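You operate a simulated robot arm through the tools that you are given. There is no shell and no other tool.

Carry out the task below with a simulated robot arm. There is one attempt and no reset: what you move stays moved.

## Task
Brush the dotted weight and fork it into the orange carrier.
Fine: black brush, black fork, both stood back. Then move the carrier by its grip to the grey pad, ready for the lens. Set down upright: black brush, medium dotted weight, black fork, orange carrier.
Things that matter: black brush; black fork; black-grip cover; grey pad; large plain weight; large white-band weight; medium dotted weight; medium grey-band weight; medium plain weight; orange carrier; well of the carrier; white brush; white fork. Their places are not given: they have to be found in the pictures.

It is judged by the outcome, as a careful person would: the job done as asked, and still so three seconds after it is handed in. It fails if anything else is knocked over, pushed out of place, dropped, spilled or broken.

## Robot
A 5-joint arm with a two-finger parallel gripper, fixed in place. Base frame: the origin is at the foot of the arm, x ahead of it, y to its left, z up; the work surface is at about z = 0. Lengths are in m, angles in degrees, forces in N, time in s.
With the tool pointing down near the work surface it reaches from about 0.26 to 0.68 m from the base axis. Its first joint turns from -66.0 to 66.0 degrees. The tool tilts only in the upright plane through the base axis and itself; it spins freely about its own axis. Payload 2.9 kg.
Tool frame: the origin (TCP) lies between the finger pads and is the grasp point; the fingertips stand 0.03 m ahead of it; z points along the fingers, y is the line along which they close. The gripper opens to 0.11 m. The fingers are 0.02 m wide and 0.01 m thick; the gripper's body (0.048 by 0.112 m) begins 0.055 m behind the TCP.
Orientation is that of the tool frame in the base frame, as a unit quaternion [x, y, z, w]. With the fingers straight down and closing along the base's y, the tool's x points along the base's -x, its y along +y and its z along -z.

## Interface
- The arm moves only by the tool move_arm. Its argument "increments" is a list of rows, each an object (a shift or turn left out is 0, a gripper value left out holds the last) with "jaw": the opening, from 0 (shut) to 1 (fully open); "delta_pos": the shift along the tool's x, y, z in m, a list of three; "rot": the turn, a rotation vector about the tool's x, y, z in degrees, a list of three. In form: [{"jaw": jaw, "delta_pos": [x, y, z], "rot": [rx, ry, rz]}, ...]. A call has 1 to 20 rows; each row is the pose to reach, as a shift and turn from the pose commanded when the call began, along the tool's axes at that moment. Rows are played at 5 a second. More than 0.05 m and 8.6 degrees between two rows, or a gripper value outside its range, and nothing of the call is played. A pose out of reach is approached as far as the arm can. The call stops where the force on the tool passes 40 N (or 10 N more than at its start, if that is more) or the arm is blocked; 0.2 s more then pass. The fingers move at their own pace (about 0.108 m/s each) and stop on an object; they squeeze with about 37 N. The grip force told is the motor's: it shows also when the fingers shut on nothing. Time passes only in rows, and 0.2 s behind the last, so rows that repeat a pose let the fingers close. It gives the time, the measured TCP pose, the force on the tool (base axes), the opening and the grip force at its end, in the units of the frame above (readings bear some noise), with the torque about the TCP (base axes, N m) and any sound that the robot's microphone picked up.
- Cameras (640 x 400 px; columns grow to the right, rows downward): "scene" is fixed at [0.0413, -0.4782, 0.5798]; the picture's right is [0.58, -0.81, 0.00], its down [-0.63, -0.45, -0.64] and it looks along [0.52, 0.37, -0.77] (base axes); focal length 214 px, centre (320, 200). "wrist" rides on the gripper at [0.072, 0.017, -0.103] in the tool frame; the picture's right is [-0.23, 0.97, 0.00], its down [-0.76, -0.18, -0.62] and it looks along [-0.61, -0.14, 0.78] (tool axes); focal length 222 px, centre (320, 200).
- capture(camera): a new picture of that camera. No time passes.
- probe_pixels(camera, pixels): there is no depth. For up to 12 entries [column, row, z] of the newest picture of that camera ("zoom" is the newest enlarged one), the place [x, y] in the base frame at which the ray of that pixel passes the height z, good to about 0.002 m. No time passes.
- enlarge(camera, box): a new picture of the part [left, top, right, bottom] of that camera's present view, enlarged. No time passes.
- job_done(): hands the job in; it is judged then, once.

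Leave the gripper open and the arm clear of the work at the hand-in unless told otherwise.

The tools are called as a command line: name --argument value ..., lists and objects as JSON in quotes. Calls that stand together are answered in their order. move_arm: Moves the arm, as the interface text tells. Its arguments: {"type":"object","properties":{"increments":{"type":"array"}},"required":["increments"]} The other tools are called the same way: capture (camera) takes a picture; probe_pixels (camera, pixels) gives the place at which the rays of pixels pass given heights; enlarge (camera, box) takes an enlarged picture of a part of a camera's view; job_done () hands the job in.

At the start:

```text
clock: 0.0
eef_pos: [0.3753, -0.0983, 0.421]
tcp_rot: [0.0, 1.0, 0.0, 0.001]
wrist_force: [0.2, 0.7, -0.4]
moment: [0.04, -0.03, 0.01]
width: 0.1102
finger_force: 0.1
```

scene: 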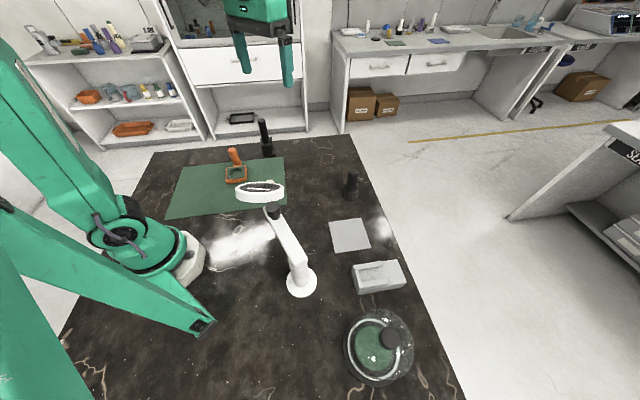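
wrist: 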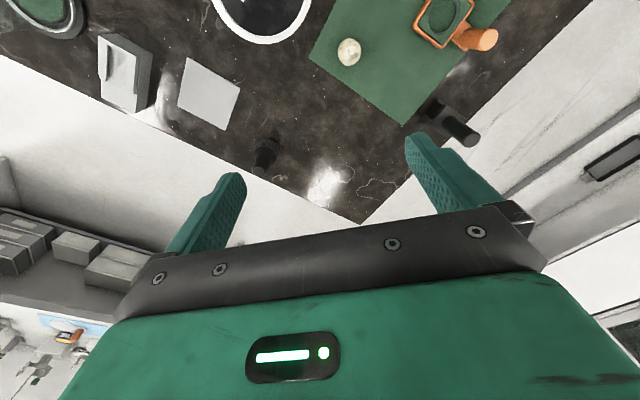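

I see a dark bench with a green mat, an orange carrier with a grip around (237,170), a lamp or magnifier (white, arm at 290,260), a grey pad at (350,235), a box at (380,277), a glass-covered dish at (378,347), and dark upright objects at (265,135) and (350,185). I'll enlarge these areas to identify them.

enlarge --camera "scene" --box '[160, 110, 320, 220]'

enlarge --camera "scene" --box '[310, 150, 450, 240]'

enlarge --camera "scene" --box '[310, 240, 470, 400]'

enlarge --camera "wrist" --box '[0, 0, 320, 200]'

enlarge --camera "wrist" --box '[300, 0, 620, 200]'

```text
3.64 times, centred on (240, 165) of scene
```

zoom: 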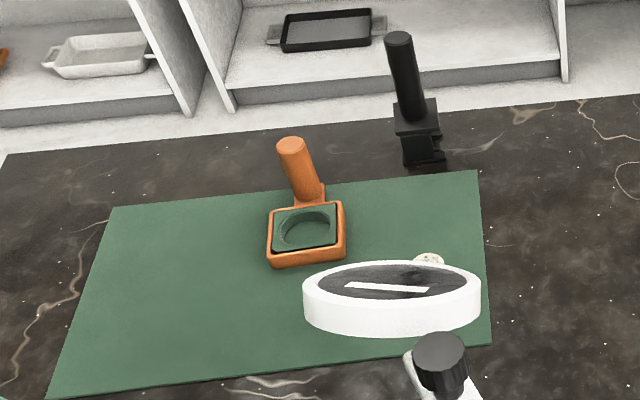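

```text
4.44 times, centred on (380, 195) of scene
```

zoom: 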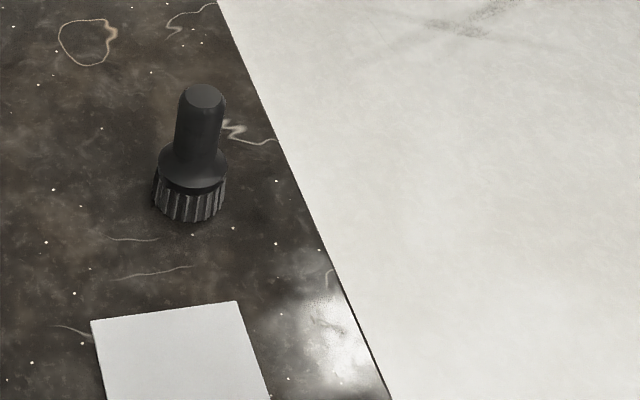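

```text
2.50 times, centred on (390, 320) of scene
```

zoom: 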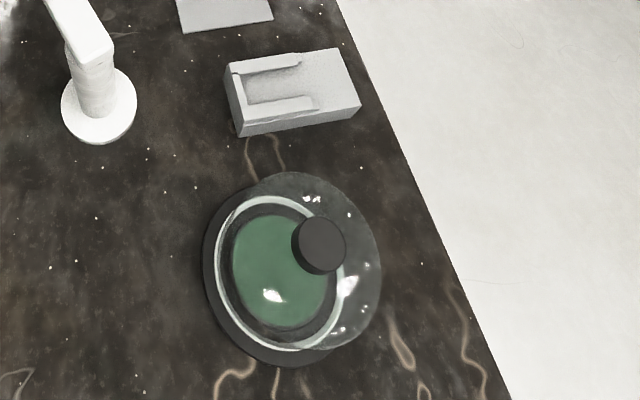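

```text
2.00 times, centred on (160, 100) of wrist
```

zoom: 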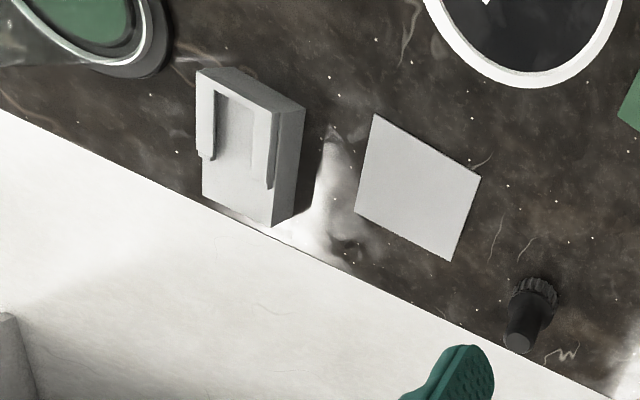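

```text
2.00 times, centred on (460, 100) of wrist
```

zoom: 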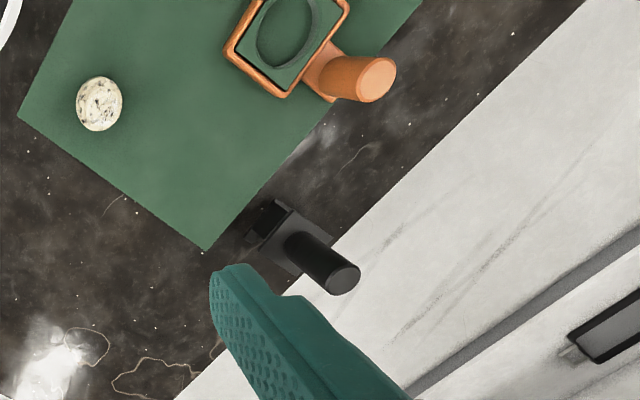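

The dotted weight seems to be the speckled disc on the mat beside the lens ring. The ribbed black item looks like the black brush, and the black handle with a forked foot like the black fork. I'll enlarge the other parts of the view to look for the remaining weights and the white tools, and probe key pixels.

enlarge --camera "scene" --box '[0, 0, 220, 150]'

enlarge --camera "scene" --box '[320, 0, 580, 130]'

enlarge --camera "scene" --box '[60, 220, 320, 400]'

probe_pixels --camera "scene" --pixels '[[353, 196, 0], [266, 155, 0], [237, 180, 0], [234, 152, 0.08], [350, 235, 0], [380, 277, 0], [372, 352, 0], [301, 283, 0], [165, 218, 0], [281, 157, 0], [283, 203, 0], [187, 167, 0]]'

probe_pixels --camera "wrist" --pixels '[[348, 52, 0], [348, 52, 0.02], [265, 148, 0], [435, 115, 0], [440, 15, 0], [485, 40, 0.08], [209, 93, 0], [120, 80, 0], [260, 10, 0.1]]'

```text
2.67 times, centred on (110, 75) of scene
```

zoom: 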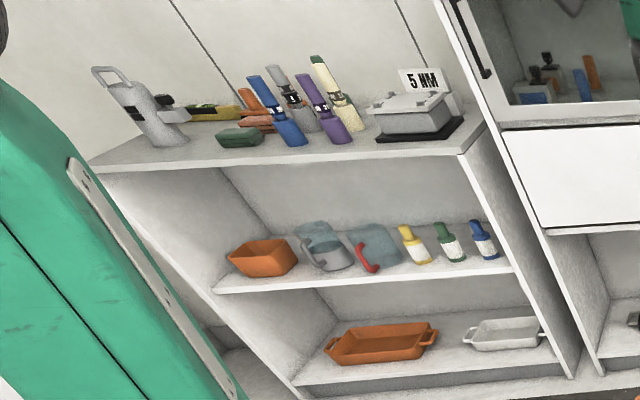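

```text
2.46 times, centred on (450, 65) of scene
```

zoom: 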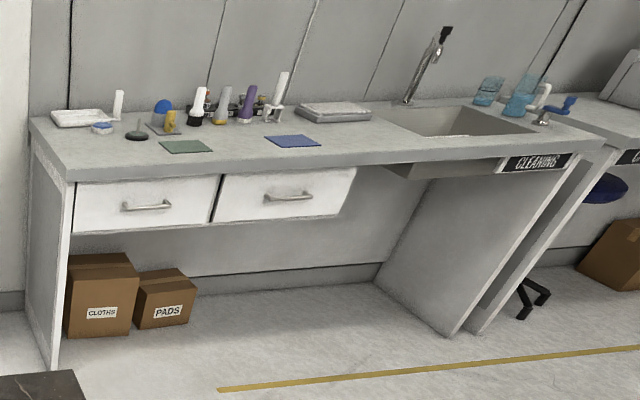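

```text
2.22 times, centred on (190, 310) of scene
```

zoom: 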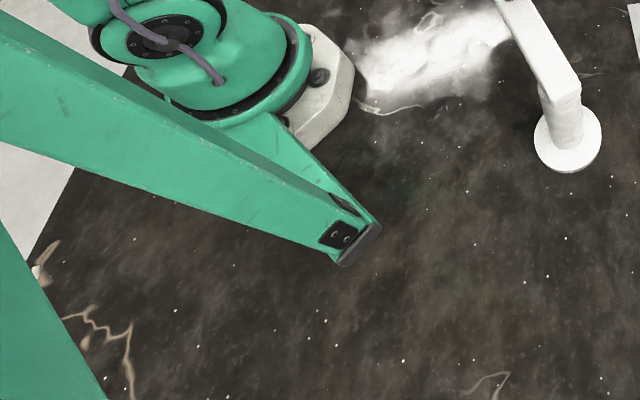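

```text
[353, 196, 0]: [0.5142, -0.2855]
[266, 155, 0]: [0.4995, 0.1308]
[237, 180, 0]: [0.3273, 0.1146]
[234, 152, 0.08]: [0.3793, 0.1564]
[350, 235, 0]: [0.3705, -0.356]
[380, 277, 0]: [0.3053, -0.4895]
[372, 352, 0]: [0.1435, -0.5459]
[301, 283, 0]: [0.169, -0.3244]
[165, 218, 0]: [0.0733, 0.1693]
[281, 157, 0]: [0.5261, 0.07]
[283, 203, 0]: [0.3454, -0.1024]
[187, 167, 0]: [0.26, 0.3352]
```

```text
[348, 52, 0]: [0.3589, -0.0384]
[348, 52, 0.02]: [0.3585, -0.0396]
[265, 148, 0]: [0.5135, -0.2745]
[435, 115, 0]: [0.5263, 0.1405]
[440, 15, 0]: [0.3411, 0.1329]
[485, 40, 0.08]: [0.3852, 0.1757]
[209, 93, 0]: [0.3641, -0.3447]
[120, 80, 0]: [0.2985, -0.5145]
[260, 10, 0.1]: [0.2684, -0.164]
```

The speckled disc is at about (0.359, -0.039), the brush at (0.514, -0.28), the fork at (0.51, 0.135), the carrier at (0.335, 0.125), and the pad centre near (0.367, -0.35). The lens ring seems to hang near (0.26, -0.14) at about 0.17 high. Next I'll move high and to the left for close wrist views of the carrier and fork.

move_arm --increments '[{"jaw": 1, "delta_pos": [0.008, 0.04, 0.01]}, {"delta_pos": [0.016, 0.08, 0.02]}, {"delta_pos": [0.024, 0.12, 0.03]}, {"delta_pos": [0.032, 0.16, 0.04]}, {"delta_pos": [0.04, 0.2, 0.06]}, {"delta_pos": [0.045, 0.23, 0.08]}, {"delta_pos": [0.045, 0.248, 0.1]}, {"delta_pos": [0.045, 0.248, 0.12]}]'

capture --camera "wrist"

capture --camera "scene"

```text
clock: 1.8
eef_pos: [0.3317, 0.1452, 0.3]
tcp_rot: [-0.001, 1.0, 0.001, 0.0]
wrist_force: [-0.1, 0.5, 0.2]
moment: [-0.01, -0.04, -0.02]
width: 0.1102
finger_force: 0.1
```

```text
taken
```

wrist: 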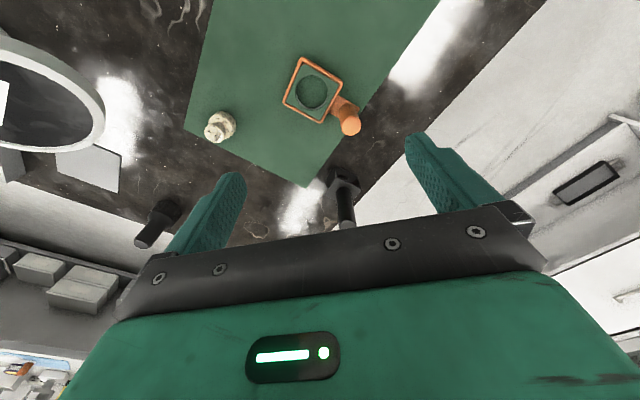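

```text
taken
```

scene: 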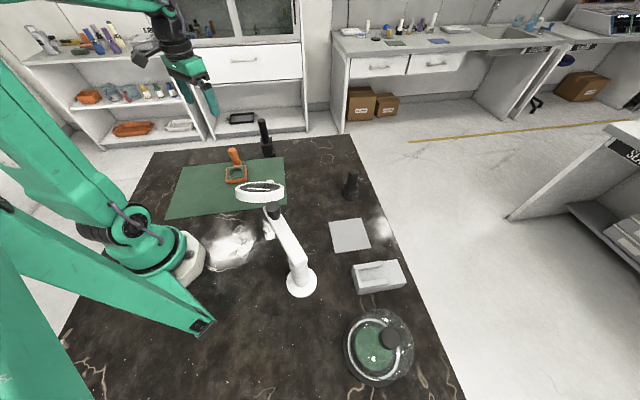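

The wrist picture shows the weight at (219,127), the carrier at (313,92) with its grip at (347,117), and the fork at (343,195). I'll enlarge each of these.

enlarge --camera "wrist" --box '[190, 40, 390, 165]'

enlarge --camera "wrist" --box '[290, 150, 400, 240]'

enlarge --camera "wrist" --box '[0, 20, 220, 160]'

probe_pixels --camera "wrist" --pixels '[[219, 130, 0], [219, 125, 0.03], [312, 90, 0.03], [350, 125, 0.1], [340, 180, 0], [346, 222, 0.1], [50, 90, 0.17], [284, 97, 0.03], [340, 80, 0.03], [302, 57, 0.03], [325, 122, 0.03]]'

```text
3.20 times, centred on (290, 102) of wrist
```

zoom: 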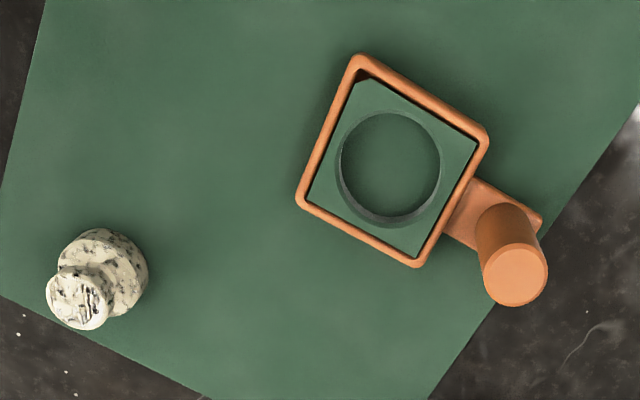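

```text
4.44 times, centred on (345, 195) of wrist
```

zoom: 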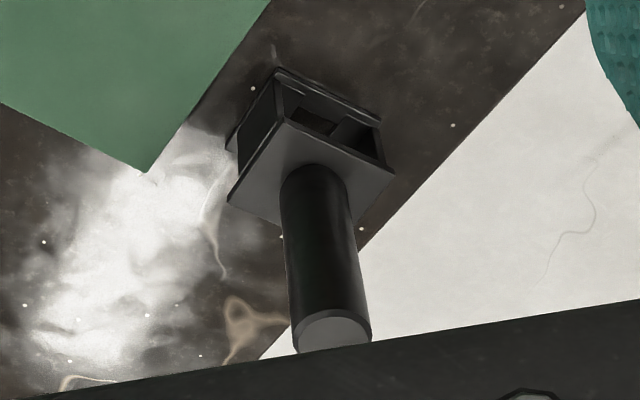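

```text
2.86 times, centred on (110, 90) of wrist
```

zoom: 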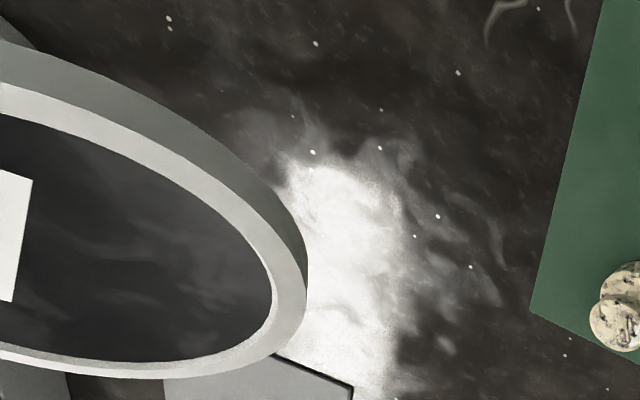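

```text
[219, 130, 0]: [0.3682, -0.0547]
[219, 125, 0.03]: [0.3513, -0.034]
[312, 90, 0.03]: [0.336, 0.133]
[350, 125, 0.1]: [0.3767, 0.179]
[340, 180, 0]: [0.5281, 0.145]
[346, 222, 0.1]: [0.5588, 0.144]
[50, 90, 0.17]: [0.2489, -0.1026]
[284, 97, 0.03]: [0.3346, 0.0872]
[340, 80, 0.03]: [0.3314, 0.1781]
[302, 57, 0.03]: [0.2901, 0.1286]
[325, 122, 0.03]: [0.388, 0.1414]
```

The weight has a base, a neck and a knob. The fork is an upright handle over a box with an opening, and the carrier is a framed tray with a round well and a side grip. I want a lower side view of the fork, so I'll spin the tool to line up with its radial direction (azimuth about 15°) and lower a little.

move_arm --increments '[{"delta_pos": [-0.003, -0.014, 0.01], "rot": [0, 0, -4]}, {"delta_pos": [-0.006, -0.028, 0.02], "rot": [0, 0, -8]}, {"delta_pos": [-0.008, -0.042, 0.03], "rot": [0, 0, -12]}, {"delta_pos": [-0.01, -0.054, 0.04], "rot": [0, 0, -15]}, {"delta_pos": [-0.01, -0.054, 0.06], "rot": [0, 0, -15]}]'

```text
clock: 3.0
eef_pos: [0.3396, 0.0941, 0.2415]
tcp_rot: [-0.131, 0.991, 0.0, 0.0]
wrist_force: [1.0, 0.3, 0.0]
moment: [0.01, -0.03, -0.03]
width: 0.11
finger_force: 0.0
```

The spin is right. Now I'll tilt the tool outward 30° about its y axis so the wrist camera looks lower across at the fork.

move_arm --increments '[{"rot": [0, -7.5, 0]}, {"rot": [0, -15, 0], "delta_pos": [0, 0, 0.01]}, {"rot": [0, -22.5, 0], "delta_pos": [0, 0, 0.02]}, {"rot": [0, -30, 0], "delta_pos": [0, 0, 0.03]}, {"rot": [0, -30, 0], "delta_pos": [0, 0, 0.04]}]'

capture --camera "wrist"

```text
clock: 4.2
eef_pos: [0.3401, 0.0952, 0.2014]
tcp_rot: [-0.126, 0.958, 0.036, 0.257]
wrist_force: [0.1, -0.8, 0.3]
moment: [0.02, -0.03, 0.0]
width: 0.1099
finger_force: 0.0
```

```text
taken
```

wrist: 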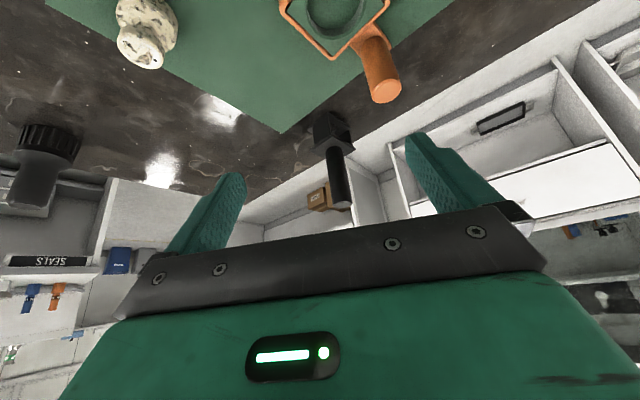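

The tilted view shows the fork at (335,155), the weight at (146,33), the brush at (42,170), and the carrier grip at (378,70). I'll enlarge each of them.

enlarge --camera "wrist" --box '[280, 90, 390, 220]'

enlarge --camera "wrist" --box '[100, 0, 200, 80]'

enlarge --camera "wrist" --box '[0, 100, 120, 220]'

enlarge --camera "wrist" --box '[270, 0, 430, 110]'

```text
3.08 times, centred on (335, 155) of wrist
```

zoom: 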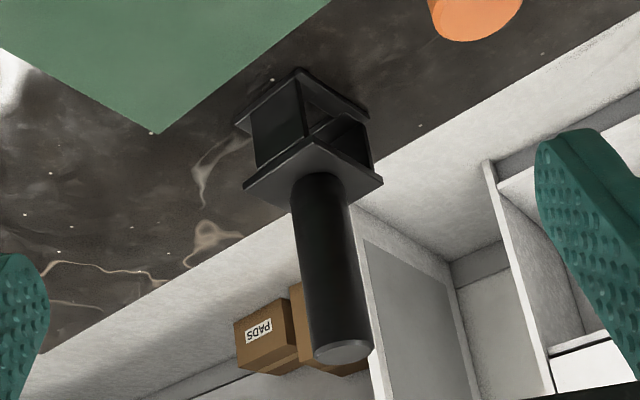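

```text
5.00 times, centred on (150, 40) of wrist
```

zoom: 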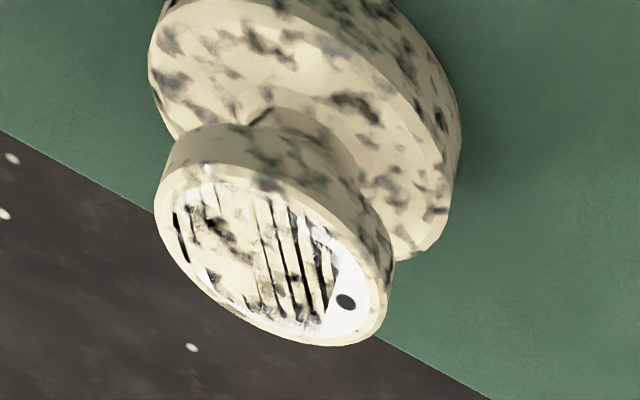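

```text
3.33 times, centred on (60, 160) of wrist
```

zoom: 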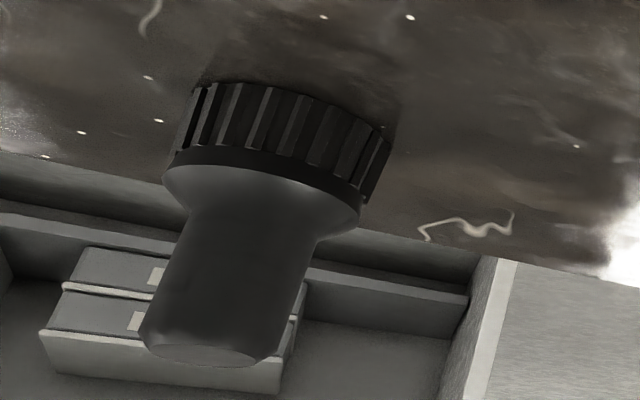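

```text
3.64 times, centred on (350, 55) of wrist
```

zoom: 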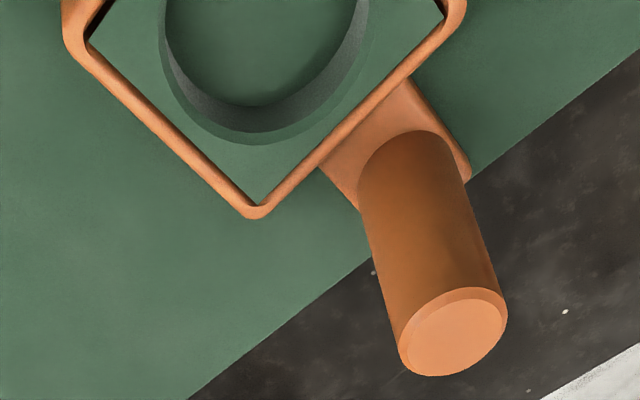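

Enlarging gives crisp detail, so I'll zoom in tighter on the fork's foot and its handle.

enlarge --camera "wrist" --box '[305, 107, 365, 157]'

enlarge --camera "scene" --box '[245, 112, 290, 162]'

enlarge --camera "scene" --box '[215, 140, 275, 190]'

enlarge --camera "scene" --box '[335, 165, 375, 205]'

enlarge --camera "scene" --box '[230, 170, 320, 240]'

```text
8.00 times, centred on (335, 132) of wrist
```

zoom: 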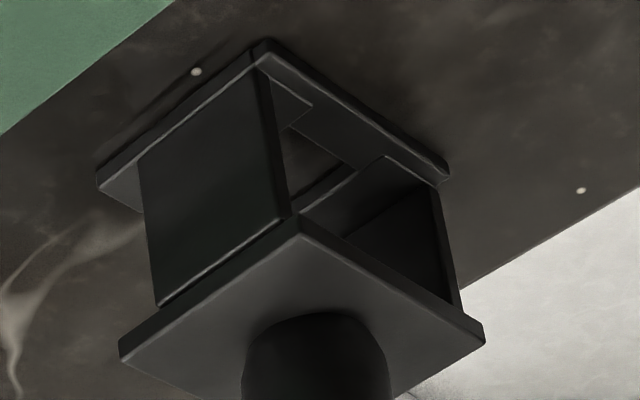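

```text
8.00 times, centred on (268, 137) of scene
```

zoom: 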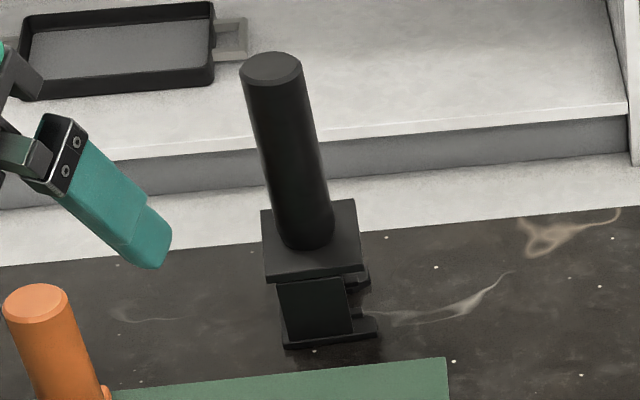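

```text
8.00 times, centred on (245, 165) of scene
```

zoom: 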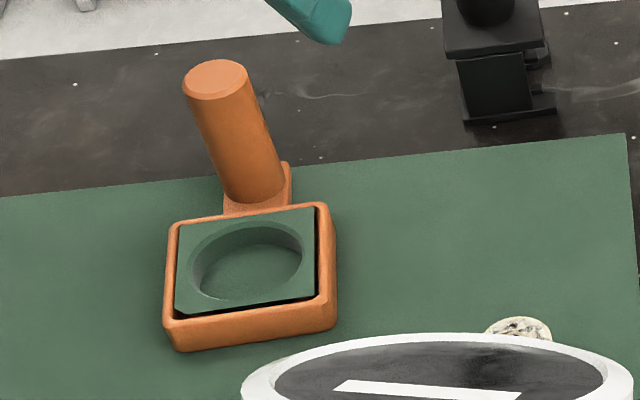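

```text
10.00 times, centred on (355, 185) of scene
```

zoom: 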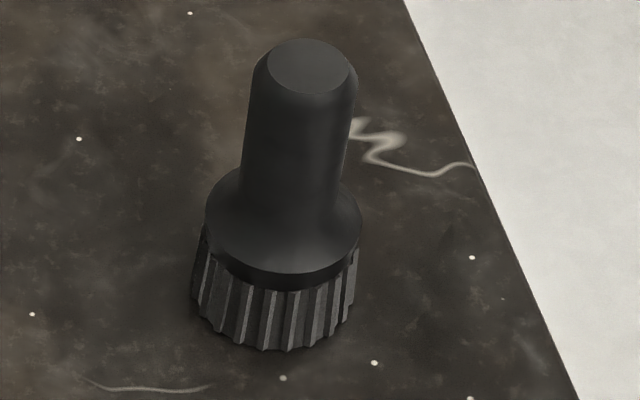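

```text
5.71 times, centred on (275, 205) of scene
```

zoom: 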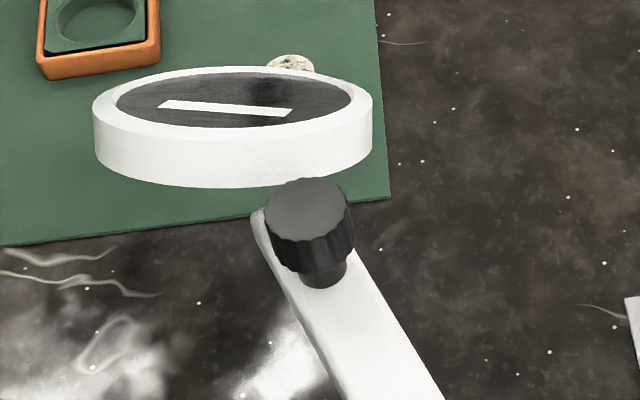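

I'll zoom tighter on the fork's lower plate to see where its slot opens.

enlarge --camera "wrist" --box '[317, 109, 353, 135]'

enlarge --camera "scene" --box '[258, 137, 284, 160]'

```text
15.38 times, centred on (335, 122) of wrist
```

zoom: 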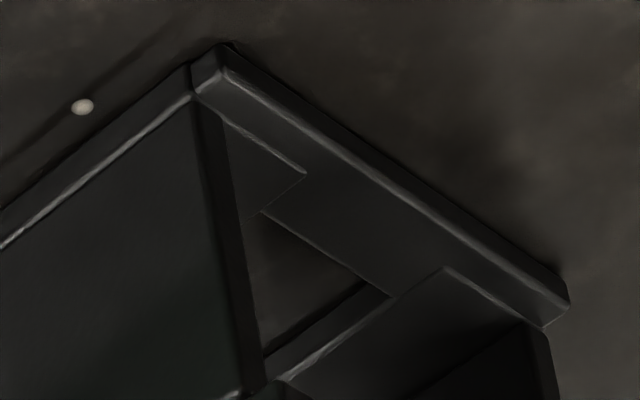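

```text
16.00 times, centred on (271, 148) of scene
```

zoom: 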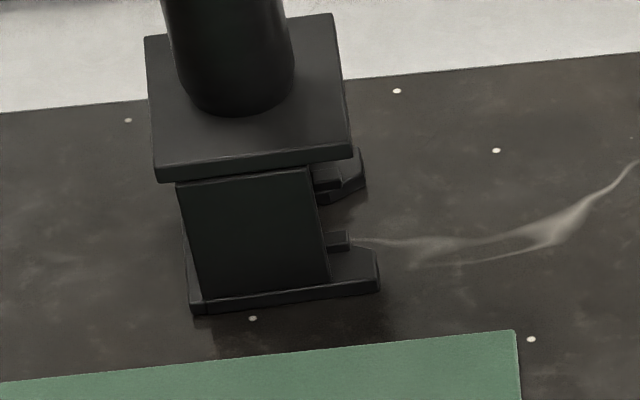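

The prongs stick out to the right of the scene picture, so the slot opens towards +x/-y, away from the robot. I'll probe corners in this zoom: the plate foot at z=0, the top plate, and the prong tips.

probe_pixels --camera "zoom" --pixels '[[190, 312, 0.0], [380, 290, 0.0], [380, 250, 0.008], [205, 310, 0.0], [366, 185, 0.0], [360, 150, 0.008], [157, 170, 0.05], [353, 148, 0.05], [335, 14, 0.05], [146, 38, 0.05], [330, 282, 0.008], [198, 297, 0.008]]'

enlarge --camera "wrist" --box '[305, 107, 365, 157]'

probe_pixels --camera "zoom" --pixels '[[255, 42, 0.0], [97, 172, 0.0], [448, 172, 0.0], [252, 58, 0.008], [99, 185, 0.008], [440, 190, 0.008], [297, 217, 0.05], [119, 345, 0.05], [484, 328, 0.05], [160, 305, 0.05], [285, 155, 0.008], [350, 170, 0.008]]'

```text
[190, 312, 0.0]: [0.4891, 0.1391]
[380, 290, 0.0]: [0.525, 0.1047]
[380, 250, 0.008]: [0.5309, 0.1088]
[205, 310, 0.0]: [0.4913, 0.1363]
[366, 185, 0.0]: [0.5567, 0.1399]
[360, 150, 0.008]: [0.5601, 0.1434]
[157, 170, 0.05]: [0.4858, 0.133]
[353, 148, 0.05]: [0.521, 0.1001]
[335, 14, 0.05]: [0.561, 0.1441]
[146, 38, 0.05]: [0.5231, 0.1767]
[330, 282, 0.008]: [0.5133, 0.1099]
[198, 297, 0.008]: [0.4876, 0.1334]
```

```text
8.00 times, centred on (335, 132) of wrist
```

zoom: 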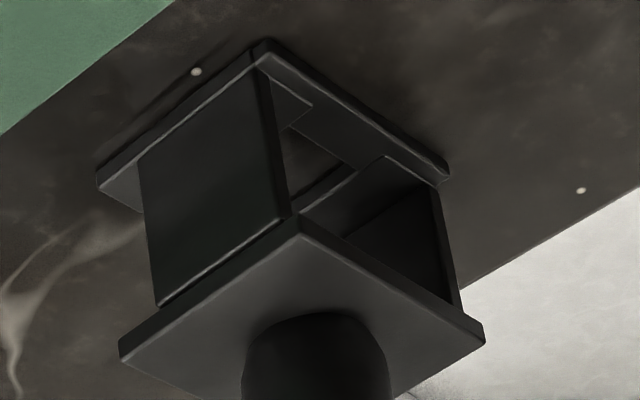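

```text
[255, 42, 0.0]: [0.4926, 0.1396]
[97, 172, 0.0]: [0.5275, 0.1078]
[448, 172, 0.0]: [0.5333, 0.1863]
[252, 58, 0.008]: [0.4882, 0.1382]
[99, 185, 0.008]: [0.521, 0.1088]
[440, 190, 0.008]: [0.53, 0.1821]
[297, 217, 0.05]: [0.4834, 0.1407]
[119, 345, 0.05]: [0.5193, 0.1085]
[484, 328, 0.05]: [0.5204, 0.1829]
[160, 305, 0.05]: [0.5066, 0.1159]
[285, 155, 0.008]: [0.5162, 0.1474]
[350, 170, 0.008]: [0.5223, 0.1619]
```

From both views the fork stands at about (0.531, 0.148) with its slot pointing to azimuth -42°. Its plates are roughly 0.048 by 0.058, and the top plate is at z≈0.043. The weight is at about (0.357, -0.038) and 0.05 tall. I'll pull back a little and turn towards the weight for a clean side view, staying well clear of the lens ring.

move_arm --increments '[{"delta_pos": [0.016, -0.013, -0.009], "rot": [1.3, 0, 2.2]}, {"delta_pos": [0.032, -0.026, -0.018], "rot": [2.6, 0, 4.4]}, {"delta_pos": [0.048, -0.0395, -0.028], "rot": [3.8, 0, 6.6]}, {"delta_pos": [0.048, -0.0395, -0.028], "rot": [3.8, 0, 6.6]}]'

capture --camera "wrist"

capture --camera "scene"

```text
clock: 5.2
eef_pos: [0.2979, 0.0413, 0.2029]
tcp_rot: [-0.062, 0.964, 0.02, 0.258]
wrist_force: [-0.1, -0.5, 0.4]
moment: [0.02, 0.02, 0.0]
width: 0.1098
finger_force: 0.1
```

```text
taken
```

wrist: 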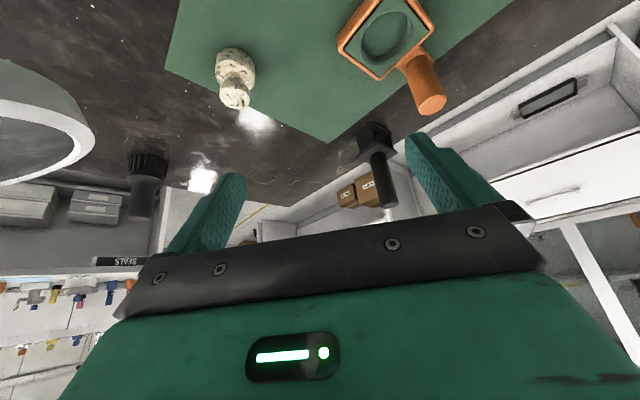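

```text
taken
```

scene: 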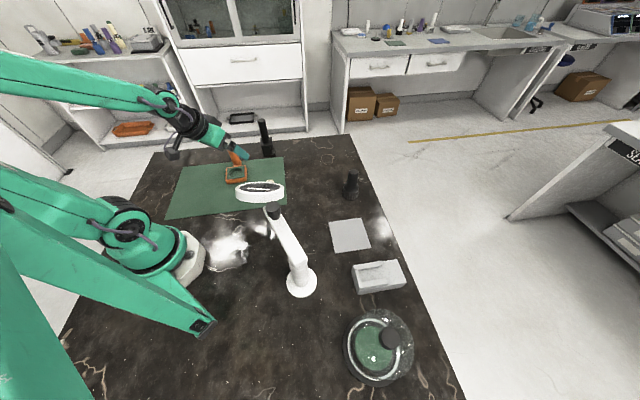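

The whole weight is now in view at (235,78), with the lens ring at left around (40,120). I'll zoom on the weight, the carrier, the brush and the lens ring.

enlarge --camera "wrist" --box '[205, 40, 265, 115]'

enlarge --camera "wrist" --box '[320, 0, 460, 120]'

enlarge --camera "wrist" --box '[100, 130, 200, 230]'

enlarge --camera "wrist" --box '[0, 50, 110, 190]'

```text
5.33 times, centred on (235, 78) of wrist
```

zoom: 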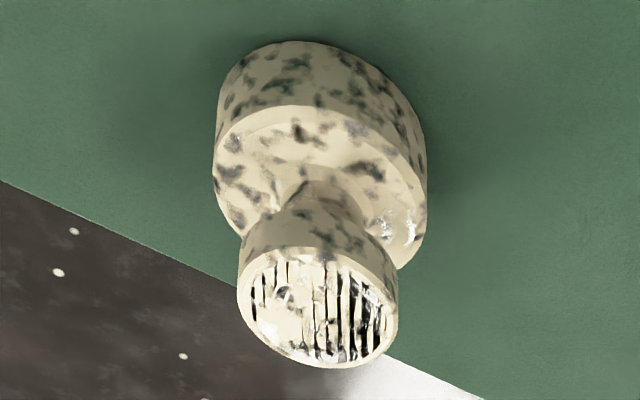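

```text
3.33 times, centred on (390, 60) of wrist
```

zoom: 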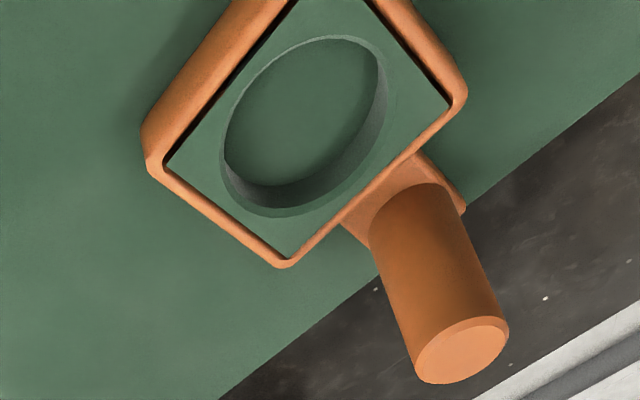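

```text
4.00 times, centred on (150, 180) of wrist
```

zoom: 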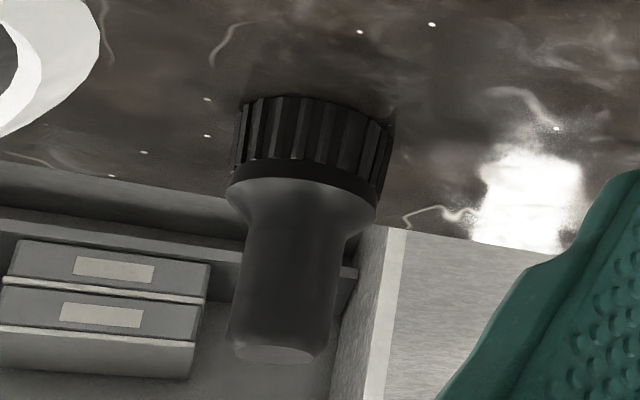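

```text
2.86 times, centred on (55, 120) of wrist
```

zoom: 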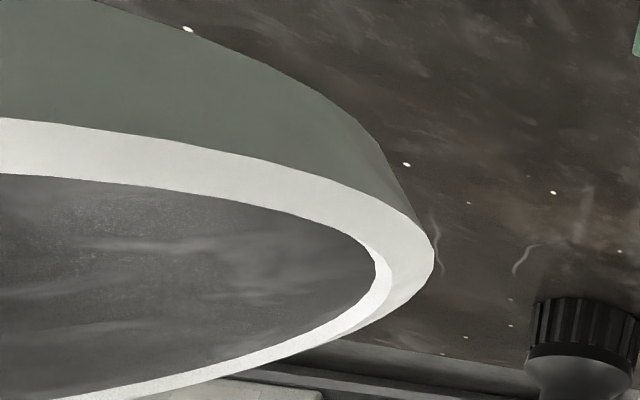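

I'll re-enlarge the weight and probe its outline at candidate heights to get its diameters and heights, then do the same for the carrier and its grip.

enlarge --camera "wrist" --box '[205, 40, 265, 115]'

probe_pixels --camera "zoom" --pixels '[[236, 62, 0.0], [300, 42, 0.0], [375, 62, 0.0], [427, 135, 0.0], [214, 180, 0.02], [427, 205, 0.02], [310, 107, 0.02], [238, 295, 0.05], [397, 310, 0.05], [310, 250, 0.05], [325, 367, 0.05], [318, 308, 0.05]]'

probe_pixels --camera "zoom" --pixels '[[238, 295, 0.045], [397, 310, 0.045], [310, 250, 0.045], [325, 367, 0.045], [214, 180, 0.015], [427, 205, 0.015], [310, 107, 0.015], [400, 265, 0.015], [214, 180, 0.025], [427, 205, 0.025], [310, 107, 0.025], [275, 215, 0.03]]'

enlarge --camera "wrist" --box '[320, 0, 460, 120]'

probe_pixels --camera "zoom" --pixels '[[145, 160, 0.02], [285, 262, 0.02], [465, 95, 0.02], [462, 345, 0.07], [462, 345, 0.08], [410, 190, 0.0], [410, 205, 0.01], [228, 120, 0.02], [385, 90, 0.02], [300, 215, 0.02], [330, 37, 0.02], [465, 210, 0.0]]'

```text
5.33 times, centred on (235, 78) of wrist
```

zoom: 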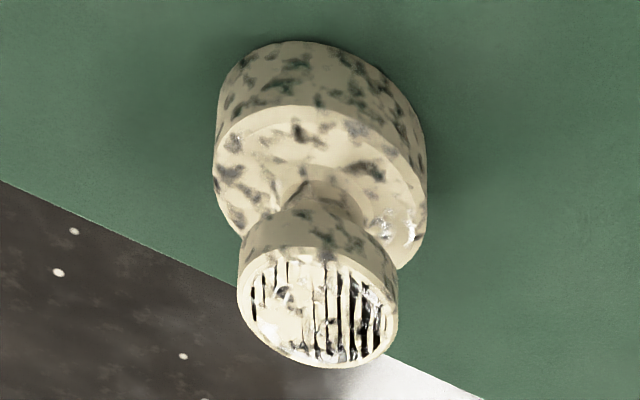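

```text
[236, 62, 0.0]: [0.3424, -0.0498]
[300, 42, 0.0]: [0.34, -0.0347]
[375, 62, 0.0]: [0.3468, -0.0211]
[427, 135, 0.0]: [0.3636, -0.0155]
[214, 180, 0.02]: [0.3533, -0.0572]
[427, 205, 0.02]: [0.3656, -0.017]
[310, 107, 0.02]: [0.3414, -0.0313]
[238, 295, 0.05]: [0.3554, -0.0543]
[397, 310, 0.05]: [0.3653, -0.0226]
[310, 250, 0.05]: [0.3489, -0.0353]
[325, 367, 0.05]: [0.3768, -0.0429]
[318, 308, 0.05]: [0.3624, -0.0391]
```

```text
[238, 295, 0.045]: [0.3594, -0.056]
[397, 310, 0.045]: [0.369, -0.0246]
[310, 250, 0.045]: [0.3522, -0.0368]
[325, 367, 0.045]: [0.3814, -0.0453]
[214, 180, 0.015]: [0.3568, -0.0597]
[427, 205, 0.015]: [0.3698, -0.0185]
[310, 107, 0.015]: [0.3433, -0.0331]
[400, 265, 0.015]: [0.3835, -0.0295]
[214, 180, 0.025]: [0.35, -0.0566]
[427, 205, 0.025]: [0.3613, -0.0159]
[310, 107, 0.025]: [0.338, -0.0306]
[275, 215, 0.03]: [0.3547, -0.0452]
```

```text
3.33 times, centred on (390, 60) of wrist
```

zoom: 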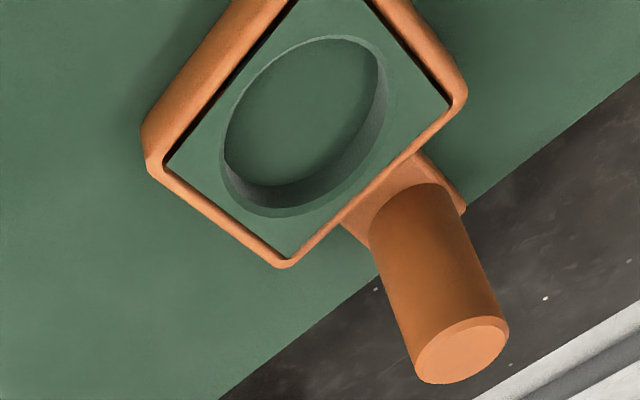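

```text
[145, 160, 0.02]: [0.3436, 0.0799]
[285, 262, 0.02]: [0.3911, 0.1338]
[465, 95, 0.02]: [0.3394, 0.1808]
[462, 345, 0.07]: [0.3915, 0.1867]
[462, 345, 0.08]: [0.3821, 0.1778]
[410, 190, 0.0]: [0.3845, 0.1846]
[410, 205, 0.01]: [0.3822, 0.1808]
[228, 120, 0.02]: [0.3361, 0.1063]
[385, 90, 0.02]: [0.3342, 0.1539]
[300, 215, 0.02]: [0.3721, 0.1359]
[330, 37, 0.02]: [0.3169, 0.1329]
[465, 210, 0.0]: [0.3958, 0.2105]
```

The weight is at about (0.360, -0.038) with base radius 0.0215, knob radius 0.016 and top near 0.05. The carrier is a 0.07 square centred near (0.340, 0.131) with its grip near (0.385, 0.181). The lens ring is near (0.25, -0.145) at z 0.165 to 0.20. Now I'll probe the brush in both views, along with the tops of the fork handle and the carrier grip.

probe_pixels --camera "scene" --pixels '[[354.1, 171.6, 0.105], [354.1, 171.6, 0.115], [354.1, 171.6, 0.125], [261.9, 120.5, 0.145], [261.9, 120.5, 0.155], [232.0, 150.2, 0.065], [232.0, 150.2, 0.075], [232.0, 150.2, 0.085]]'

probe_pixels --camera "wrist" --pixels '[[137.5, 218.2, 0.105], [137.5, 218.2, 0.115], [137.5, 218.2, 0.125], [432.6, 103.5, 0.065], [432.6, 103.5, 0.075], [432.6, 103.5, 0.085]]'

enlarge --camera "wrist" --box '[110, 140, 190, 230]'

enlarge --camera "wrist" --box '[340, 110, 410, 220]'

```text
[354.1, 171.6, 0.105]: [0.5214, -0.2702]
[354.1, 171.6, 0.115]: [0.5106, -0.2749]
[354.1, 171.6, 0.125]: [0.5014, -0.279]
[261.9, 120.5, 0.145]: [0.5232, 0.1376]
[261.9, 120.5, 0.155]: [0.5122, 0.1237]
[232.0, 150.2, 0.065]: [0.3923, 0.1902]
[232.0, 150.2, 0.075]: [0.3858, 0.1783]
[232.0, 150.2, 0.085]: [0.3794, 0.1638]
```

```text
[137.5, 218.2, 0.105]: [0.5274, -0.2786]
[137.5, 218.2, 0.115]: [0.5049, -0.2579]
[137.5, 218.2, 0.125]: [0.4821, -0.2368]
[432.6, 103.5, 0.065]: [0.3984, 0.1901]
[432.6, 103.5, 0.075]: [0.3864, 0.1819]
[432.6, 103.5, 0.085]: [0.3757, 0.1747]
```

```text
4.44 times, centred on (150, 185) of wrist
```

zoom: 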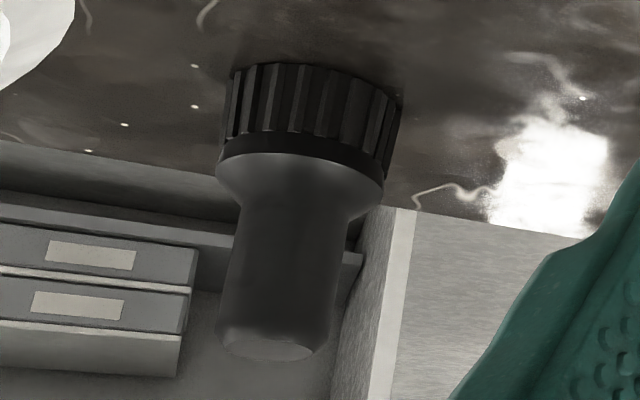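

```text
3.64 times, centred on (375, 165) of wrist
```

zoom: 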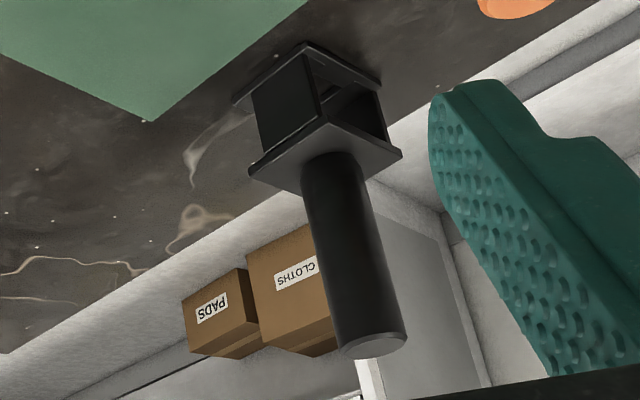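

Both views agree: brush top at about (0.5175, -0.271, 0.109), fork handle top near (0.531, 0.148, 0.138), grip top near (0.387, 0.181, 0.074). I'll straighten the tool and rise before heading for the brush.

move_arm --increments '[{"delta_pos": [-0.023, 0, -0.0155], "rot": [0, 7.5, 0]}, {"delta_pos": [-0.046, 0, -0.031], "rot": [0, 15, 0]}, {"delta_pos": [-0.07, 0, -0.046], "rot": [0, 22.5, 0]}, {"delta_pos": [-0.0933, 0, -0.0616], "rot": [0, 30, 0]}, {"delta_pos": [-0.0933, 0, -0.0616], "rot": [0, 30, 0]}]'

```text
clock: 6.4
eef_pos: [0.3483, 0.0528, 0.3023]
tcp_rot: [-0.065, 0.998, 0.0, -0.001]
wrist_force: [0.3, -0.5, 0.8]
moment: [0.04, 0.01, 0.01]
width: 0.1102
finger_force: 0.1
```

The tool is upright again. Next I'll travel over open bench at z≈0.3, well outside the lens ring, to hover above the brush at z≈0.24 with spin zeroed.

move_arm --increments '[{"delta_pos": [-0.014, -0.038, 0.0], "rot": [0, 0, 1]}, {"delta_pos": [-0.028, -0.076, 0.0], "rot": [0, 0, 2]}, {"delta_pos": [-0.042, -0.114, 0.0], "rot": [0, 0, 3]}, {"delta_pos": [-0.056, -0.152, 0.0], "rot": [0, 0, 4]}, {"delta_pos": [-0.07, -0.19, 0.0], "rot": [0, 0, 5]}, {"delta_pos": [-0.084, -0.228, 0.01], "rot": [0, 0, 6]}, {"delta_pos": [-0.098, -0.266, 0.02], "rot": [0, 0, 7]}, {"delta_pos": [-0.112, -0.304, 0.04], "rot": [0, 0, 7.4]}, {"delta_pos": [-0.1259, -0.3431, 0.06], "rot": [0, 0, 7.4]}, {"delta_pos": [-0.1259, -0.3431, 0.06], "rot": [0, 0, 7.4]}]'

capture --camera "wrist"

capture --camera "scene"

```text
clock: 8.6
eef_pos: [0.5099, -0.2738, 0.2398]
tcp_rot: [0.0, 1.0, 0.0, 0.0]
wrist_force: [1.3, -0.5, -0.9]
moment: [-0.02, -0.01, 0.03]
width: 0.1101
finger_force: 0.1
```

```text
taken
```

wrist: 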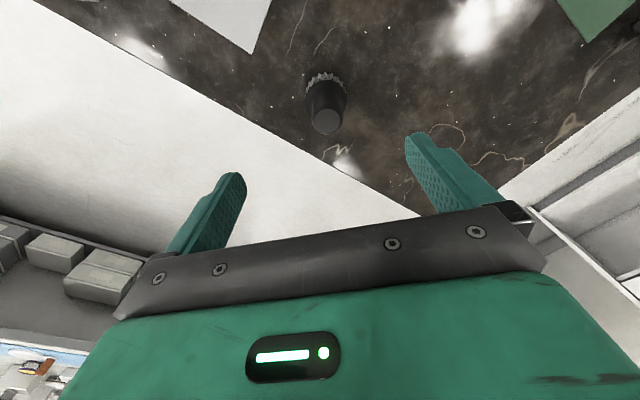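

```text
taken
```

scene: 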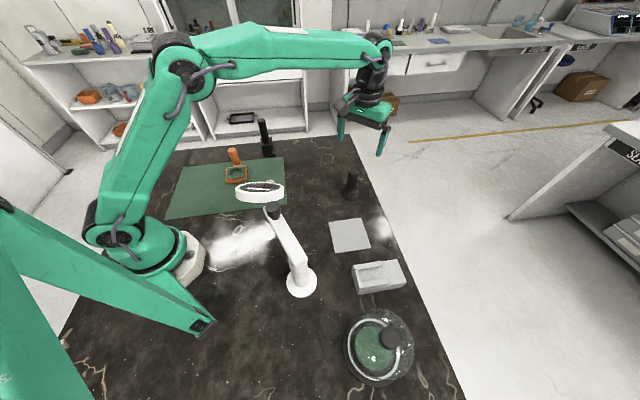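

The brush is below at (326,100) in the wrist picture. I'll enlarge it and probe the handle top and bristle edge for an exact centre.

enlarge --camera "wrist" --box '[286, 60, 366, 150]'

enlarge --camera "scene" --box '[335, 165, 375, 205]'

```text
4.44 times, centred on (326, 105) of wrist
```

zoom: 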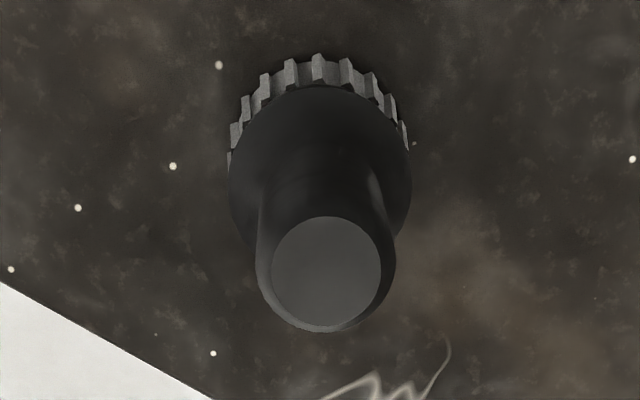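

```text
10.00 times, centred on (355, 185) of scene
```

zoom: 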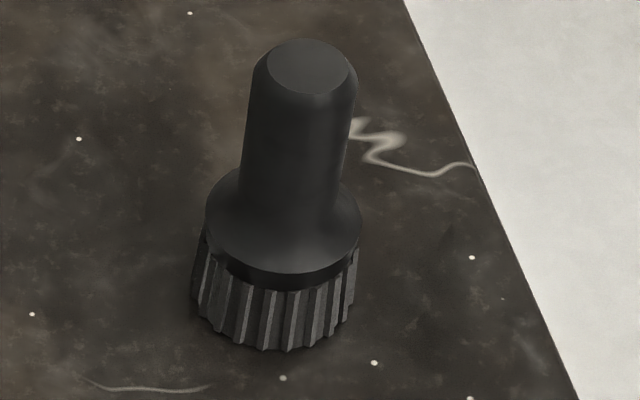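

probe_pixels --camera "wrist" --pixels '[[327.6, 120.3, 0.105], [327.6, 120.3, 0.109], [327.6, 120.3, 0.113], [311.6, 118.5, 0.1], [343.1, 118.5, 0.1], [305.5, 100.5, 0.035], [346.5, 100.5, 0.035], [324.9, 79.3, 0.035], [325.3, 72.2, 0.0]]'

probe_pixels --camera "zoom" --pixels '[[310, 66, 0.105], [310, 66, 0.109], [310, 66, 0.113], [205, 225, 0.03], [362, 225, 0.03], [192, 300, 0.0], [355, 305, 0.0], [280, 350, 0.0], [250, 90, 0.1], [356, 90, 0.1], [240, 170, 0.05], [340, 170, 0.05]]'

```text
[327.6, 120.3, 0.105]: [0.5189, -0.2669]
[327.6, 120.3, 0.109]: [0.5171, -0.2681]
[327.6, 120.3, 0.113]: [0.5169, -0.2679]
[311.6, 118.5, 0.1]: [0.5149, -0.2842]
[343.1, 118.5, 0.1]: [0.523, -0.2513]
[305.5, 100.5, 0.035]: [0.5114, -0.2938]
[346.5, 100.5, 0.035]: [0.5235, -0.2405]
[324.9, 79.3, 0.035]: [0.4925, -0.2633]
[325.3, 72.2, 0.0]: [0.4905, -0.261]
```

```text
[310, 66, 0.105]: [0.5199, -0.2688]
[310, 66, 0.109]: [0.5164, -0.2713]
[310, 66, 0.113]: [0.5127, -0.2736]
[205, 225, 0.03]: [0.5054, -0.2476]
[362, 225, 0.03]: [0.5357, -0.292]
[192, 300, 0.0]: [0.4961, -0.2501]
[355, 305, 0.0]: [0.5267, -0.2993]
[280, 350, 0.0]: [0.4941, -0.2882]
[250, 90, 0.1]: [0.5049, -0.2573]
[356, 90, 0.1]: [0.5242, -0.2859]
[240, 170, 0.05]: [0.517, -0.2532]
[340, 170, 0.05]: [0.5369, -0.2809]
```

The brush axis is at about (0.518, -0.268), handle radius 0.017, head radius 0.027. I'll adjust the hover onto that axis and hold, so I can see how well the readings settle before descending.

move_arm --increments '[{"delta_pos": [-0.002, 0.007, 0.02]}, {"delta_pos": [-0.002, 0.007, 0.04]}, {"delta_pos": [-0.002, 0.007, 0.04]}, {"delta_pos": [-0.002, 0.007, 0.04]}]'

capture --camera "wrist"

capture --camera "scene"

```text
clock: 9.6
eef_pos: [0.5168, -0.2694, 0.2001]
tcp_rot: [0.001, 1.0, 0.0, 0.0]
wrist_force: [0.0, 0.8, -0.2]
moment: [0.03, -0.04, 0.0]
width: 0.1103
finger_force: 0.1
```

```text
taken
```

wrist: 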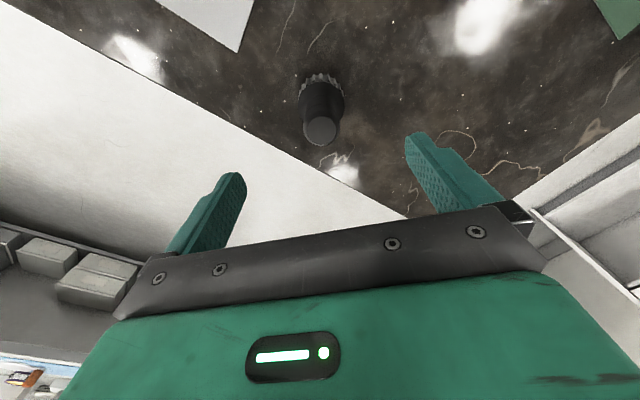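

```text
taken
```

scene: 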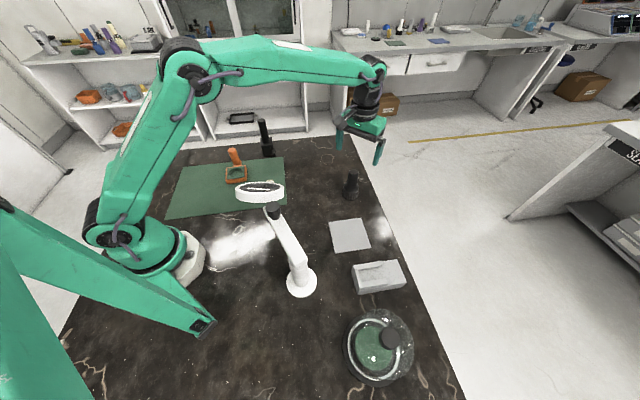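

The tool axis (column 320) lines up with the handle top at (320,129). I'll descend straight to TCP z≈0.085 with the gripper open.

move_arm --increments '[{"jaw": 1, "delta_pos": [0, 0, 0.03]}, {"delta_pos": [0, 0, 0.06]}, {"delta_pos": [0, 0, 0.09]}, {"delta_pos": [0, 0, 0.116]}, {"delta_pos": [0, 0, 0.116]}]'

capture --camera "wrist"

enlarge --camera "scene" --box '[315, 125, 395, 205]'

```text
clock: 10.8
eef_pos: [0.5172, -0.2671, 0.0841]
tcp_rot: [0.0, 1.0, 0.0, 0.0]
wrist_force: [0.3, 0.8, -1.2]
moment: [0.0, 0.01, -0.01]
width: 0.1098
finger_force: 0.0
```

```text
taken
```

wrist: 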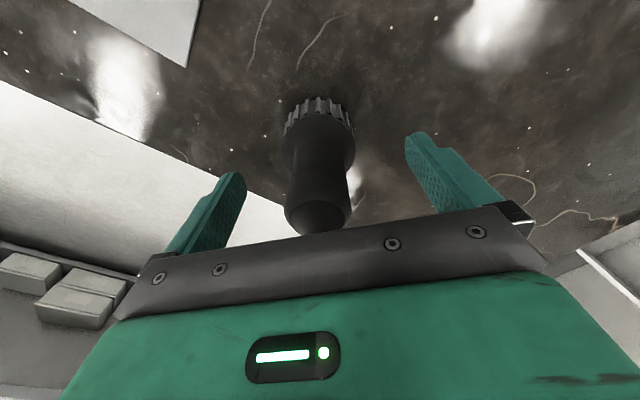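

```text
5.00 times, centred on (355, 165) of scene
```

zoom: 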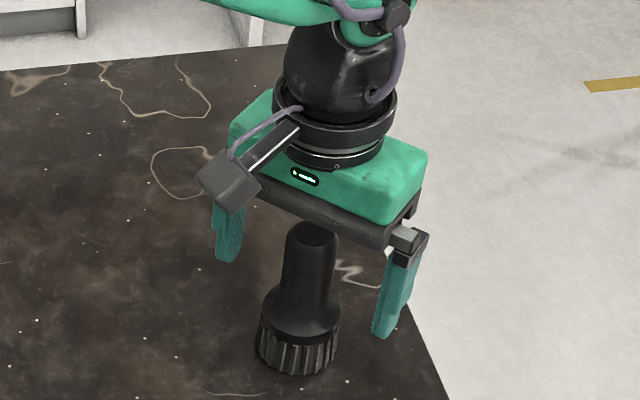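

The fingers straddle the handle evenly and there's no contact force. I'll close the gripper on it and hold until the squeeze builds.

move_arm --increments '[{"jaw": 0}, {"jaw": 0}, {"jaw": 0}, {"jaw": 0}]'

```text
clock: 11.8
eef_pos: [0.5189, -0.266, 0.0826]
tcp_rot: [0.0, 1.0, 0.0, 0.0]
wrist_force: [0.2, 0.7, -0.1]
moment: [0.03, -0.02, 0.03]
width: 0.033
finger_force: 37.7
```

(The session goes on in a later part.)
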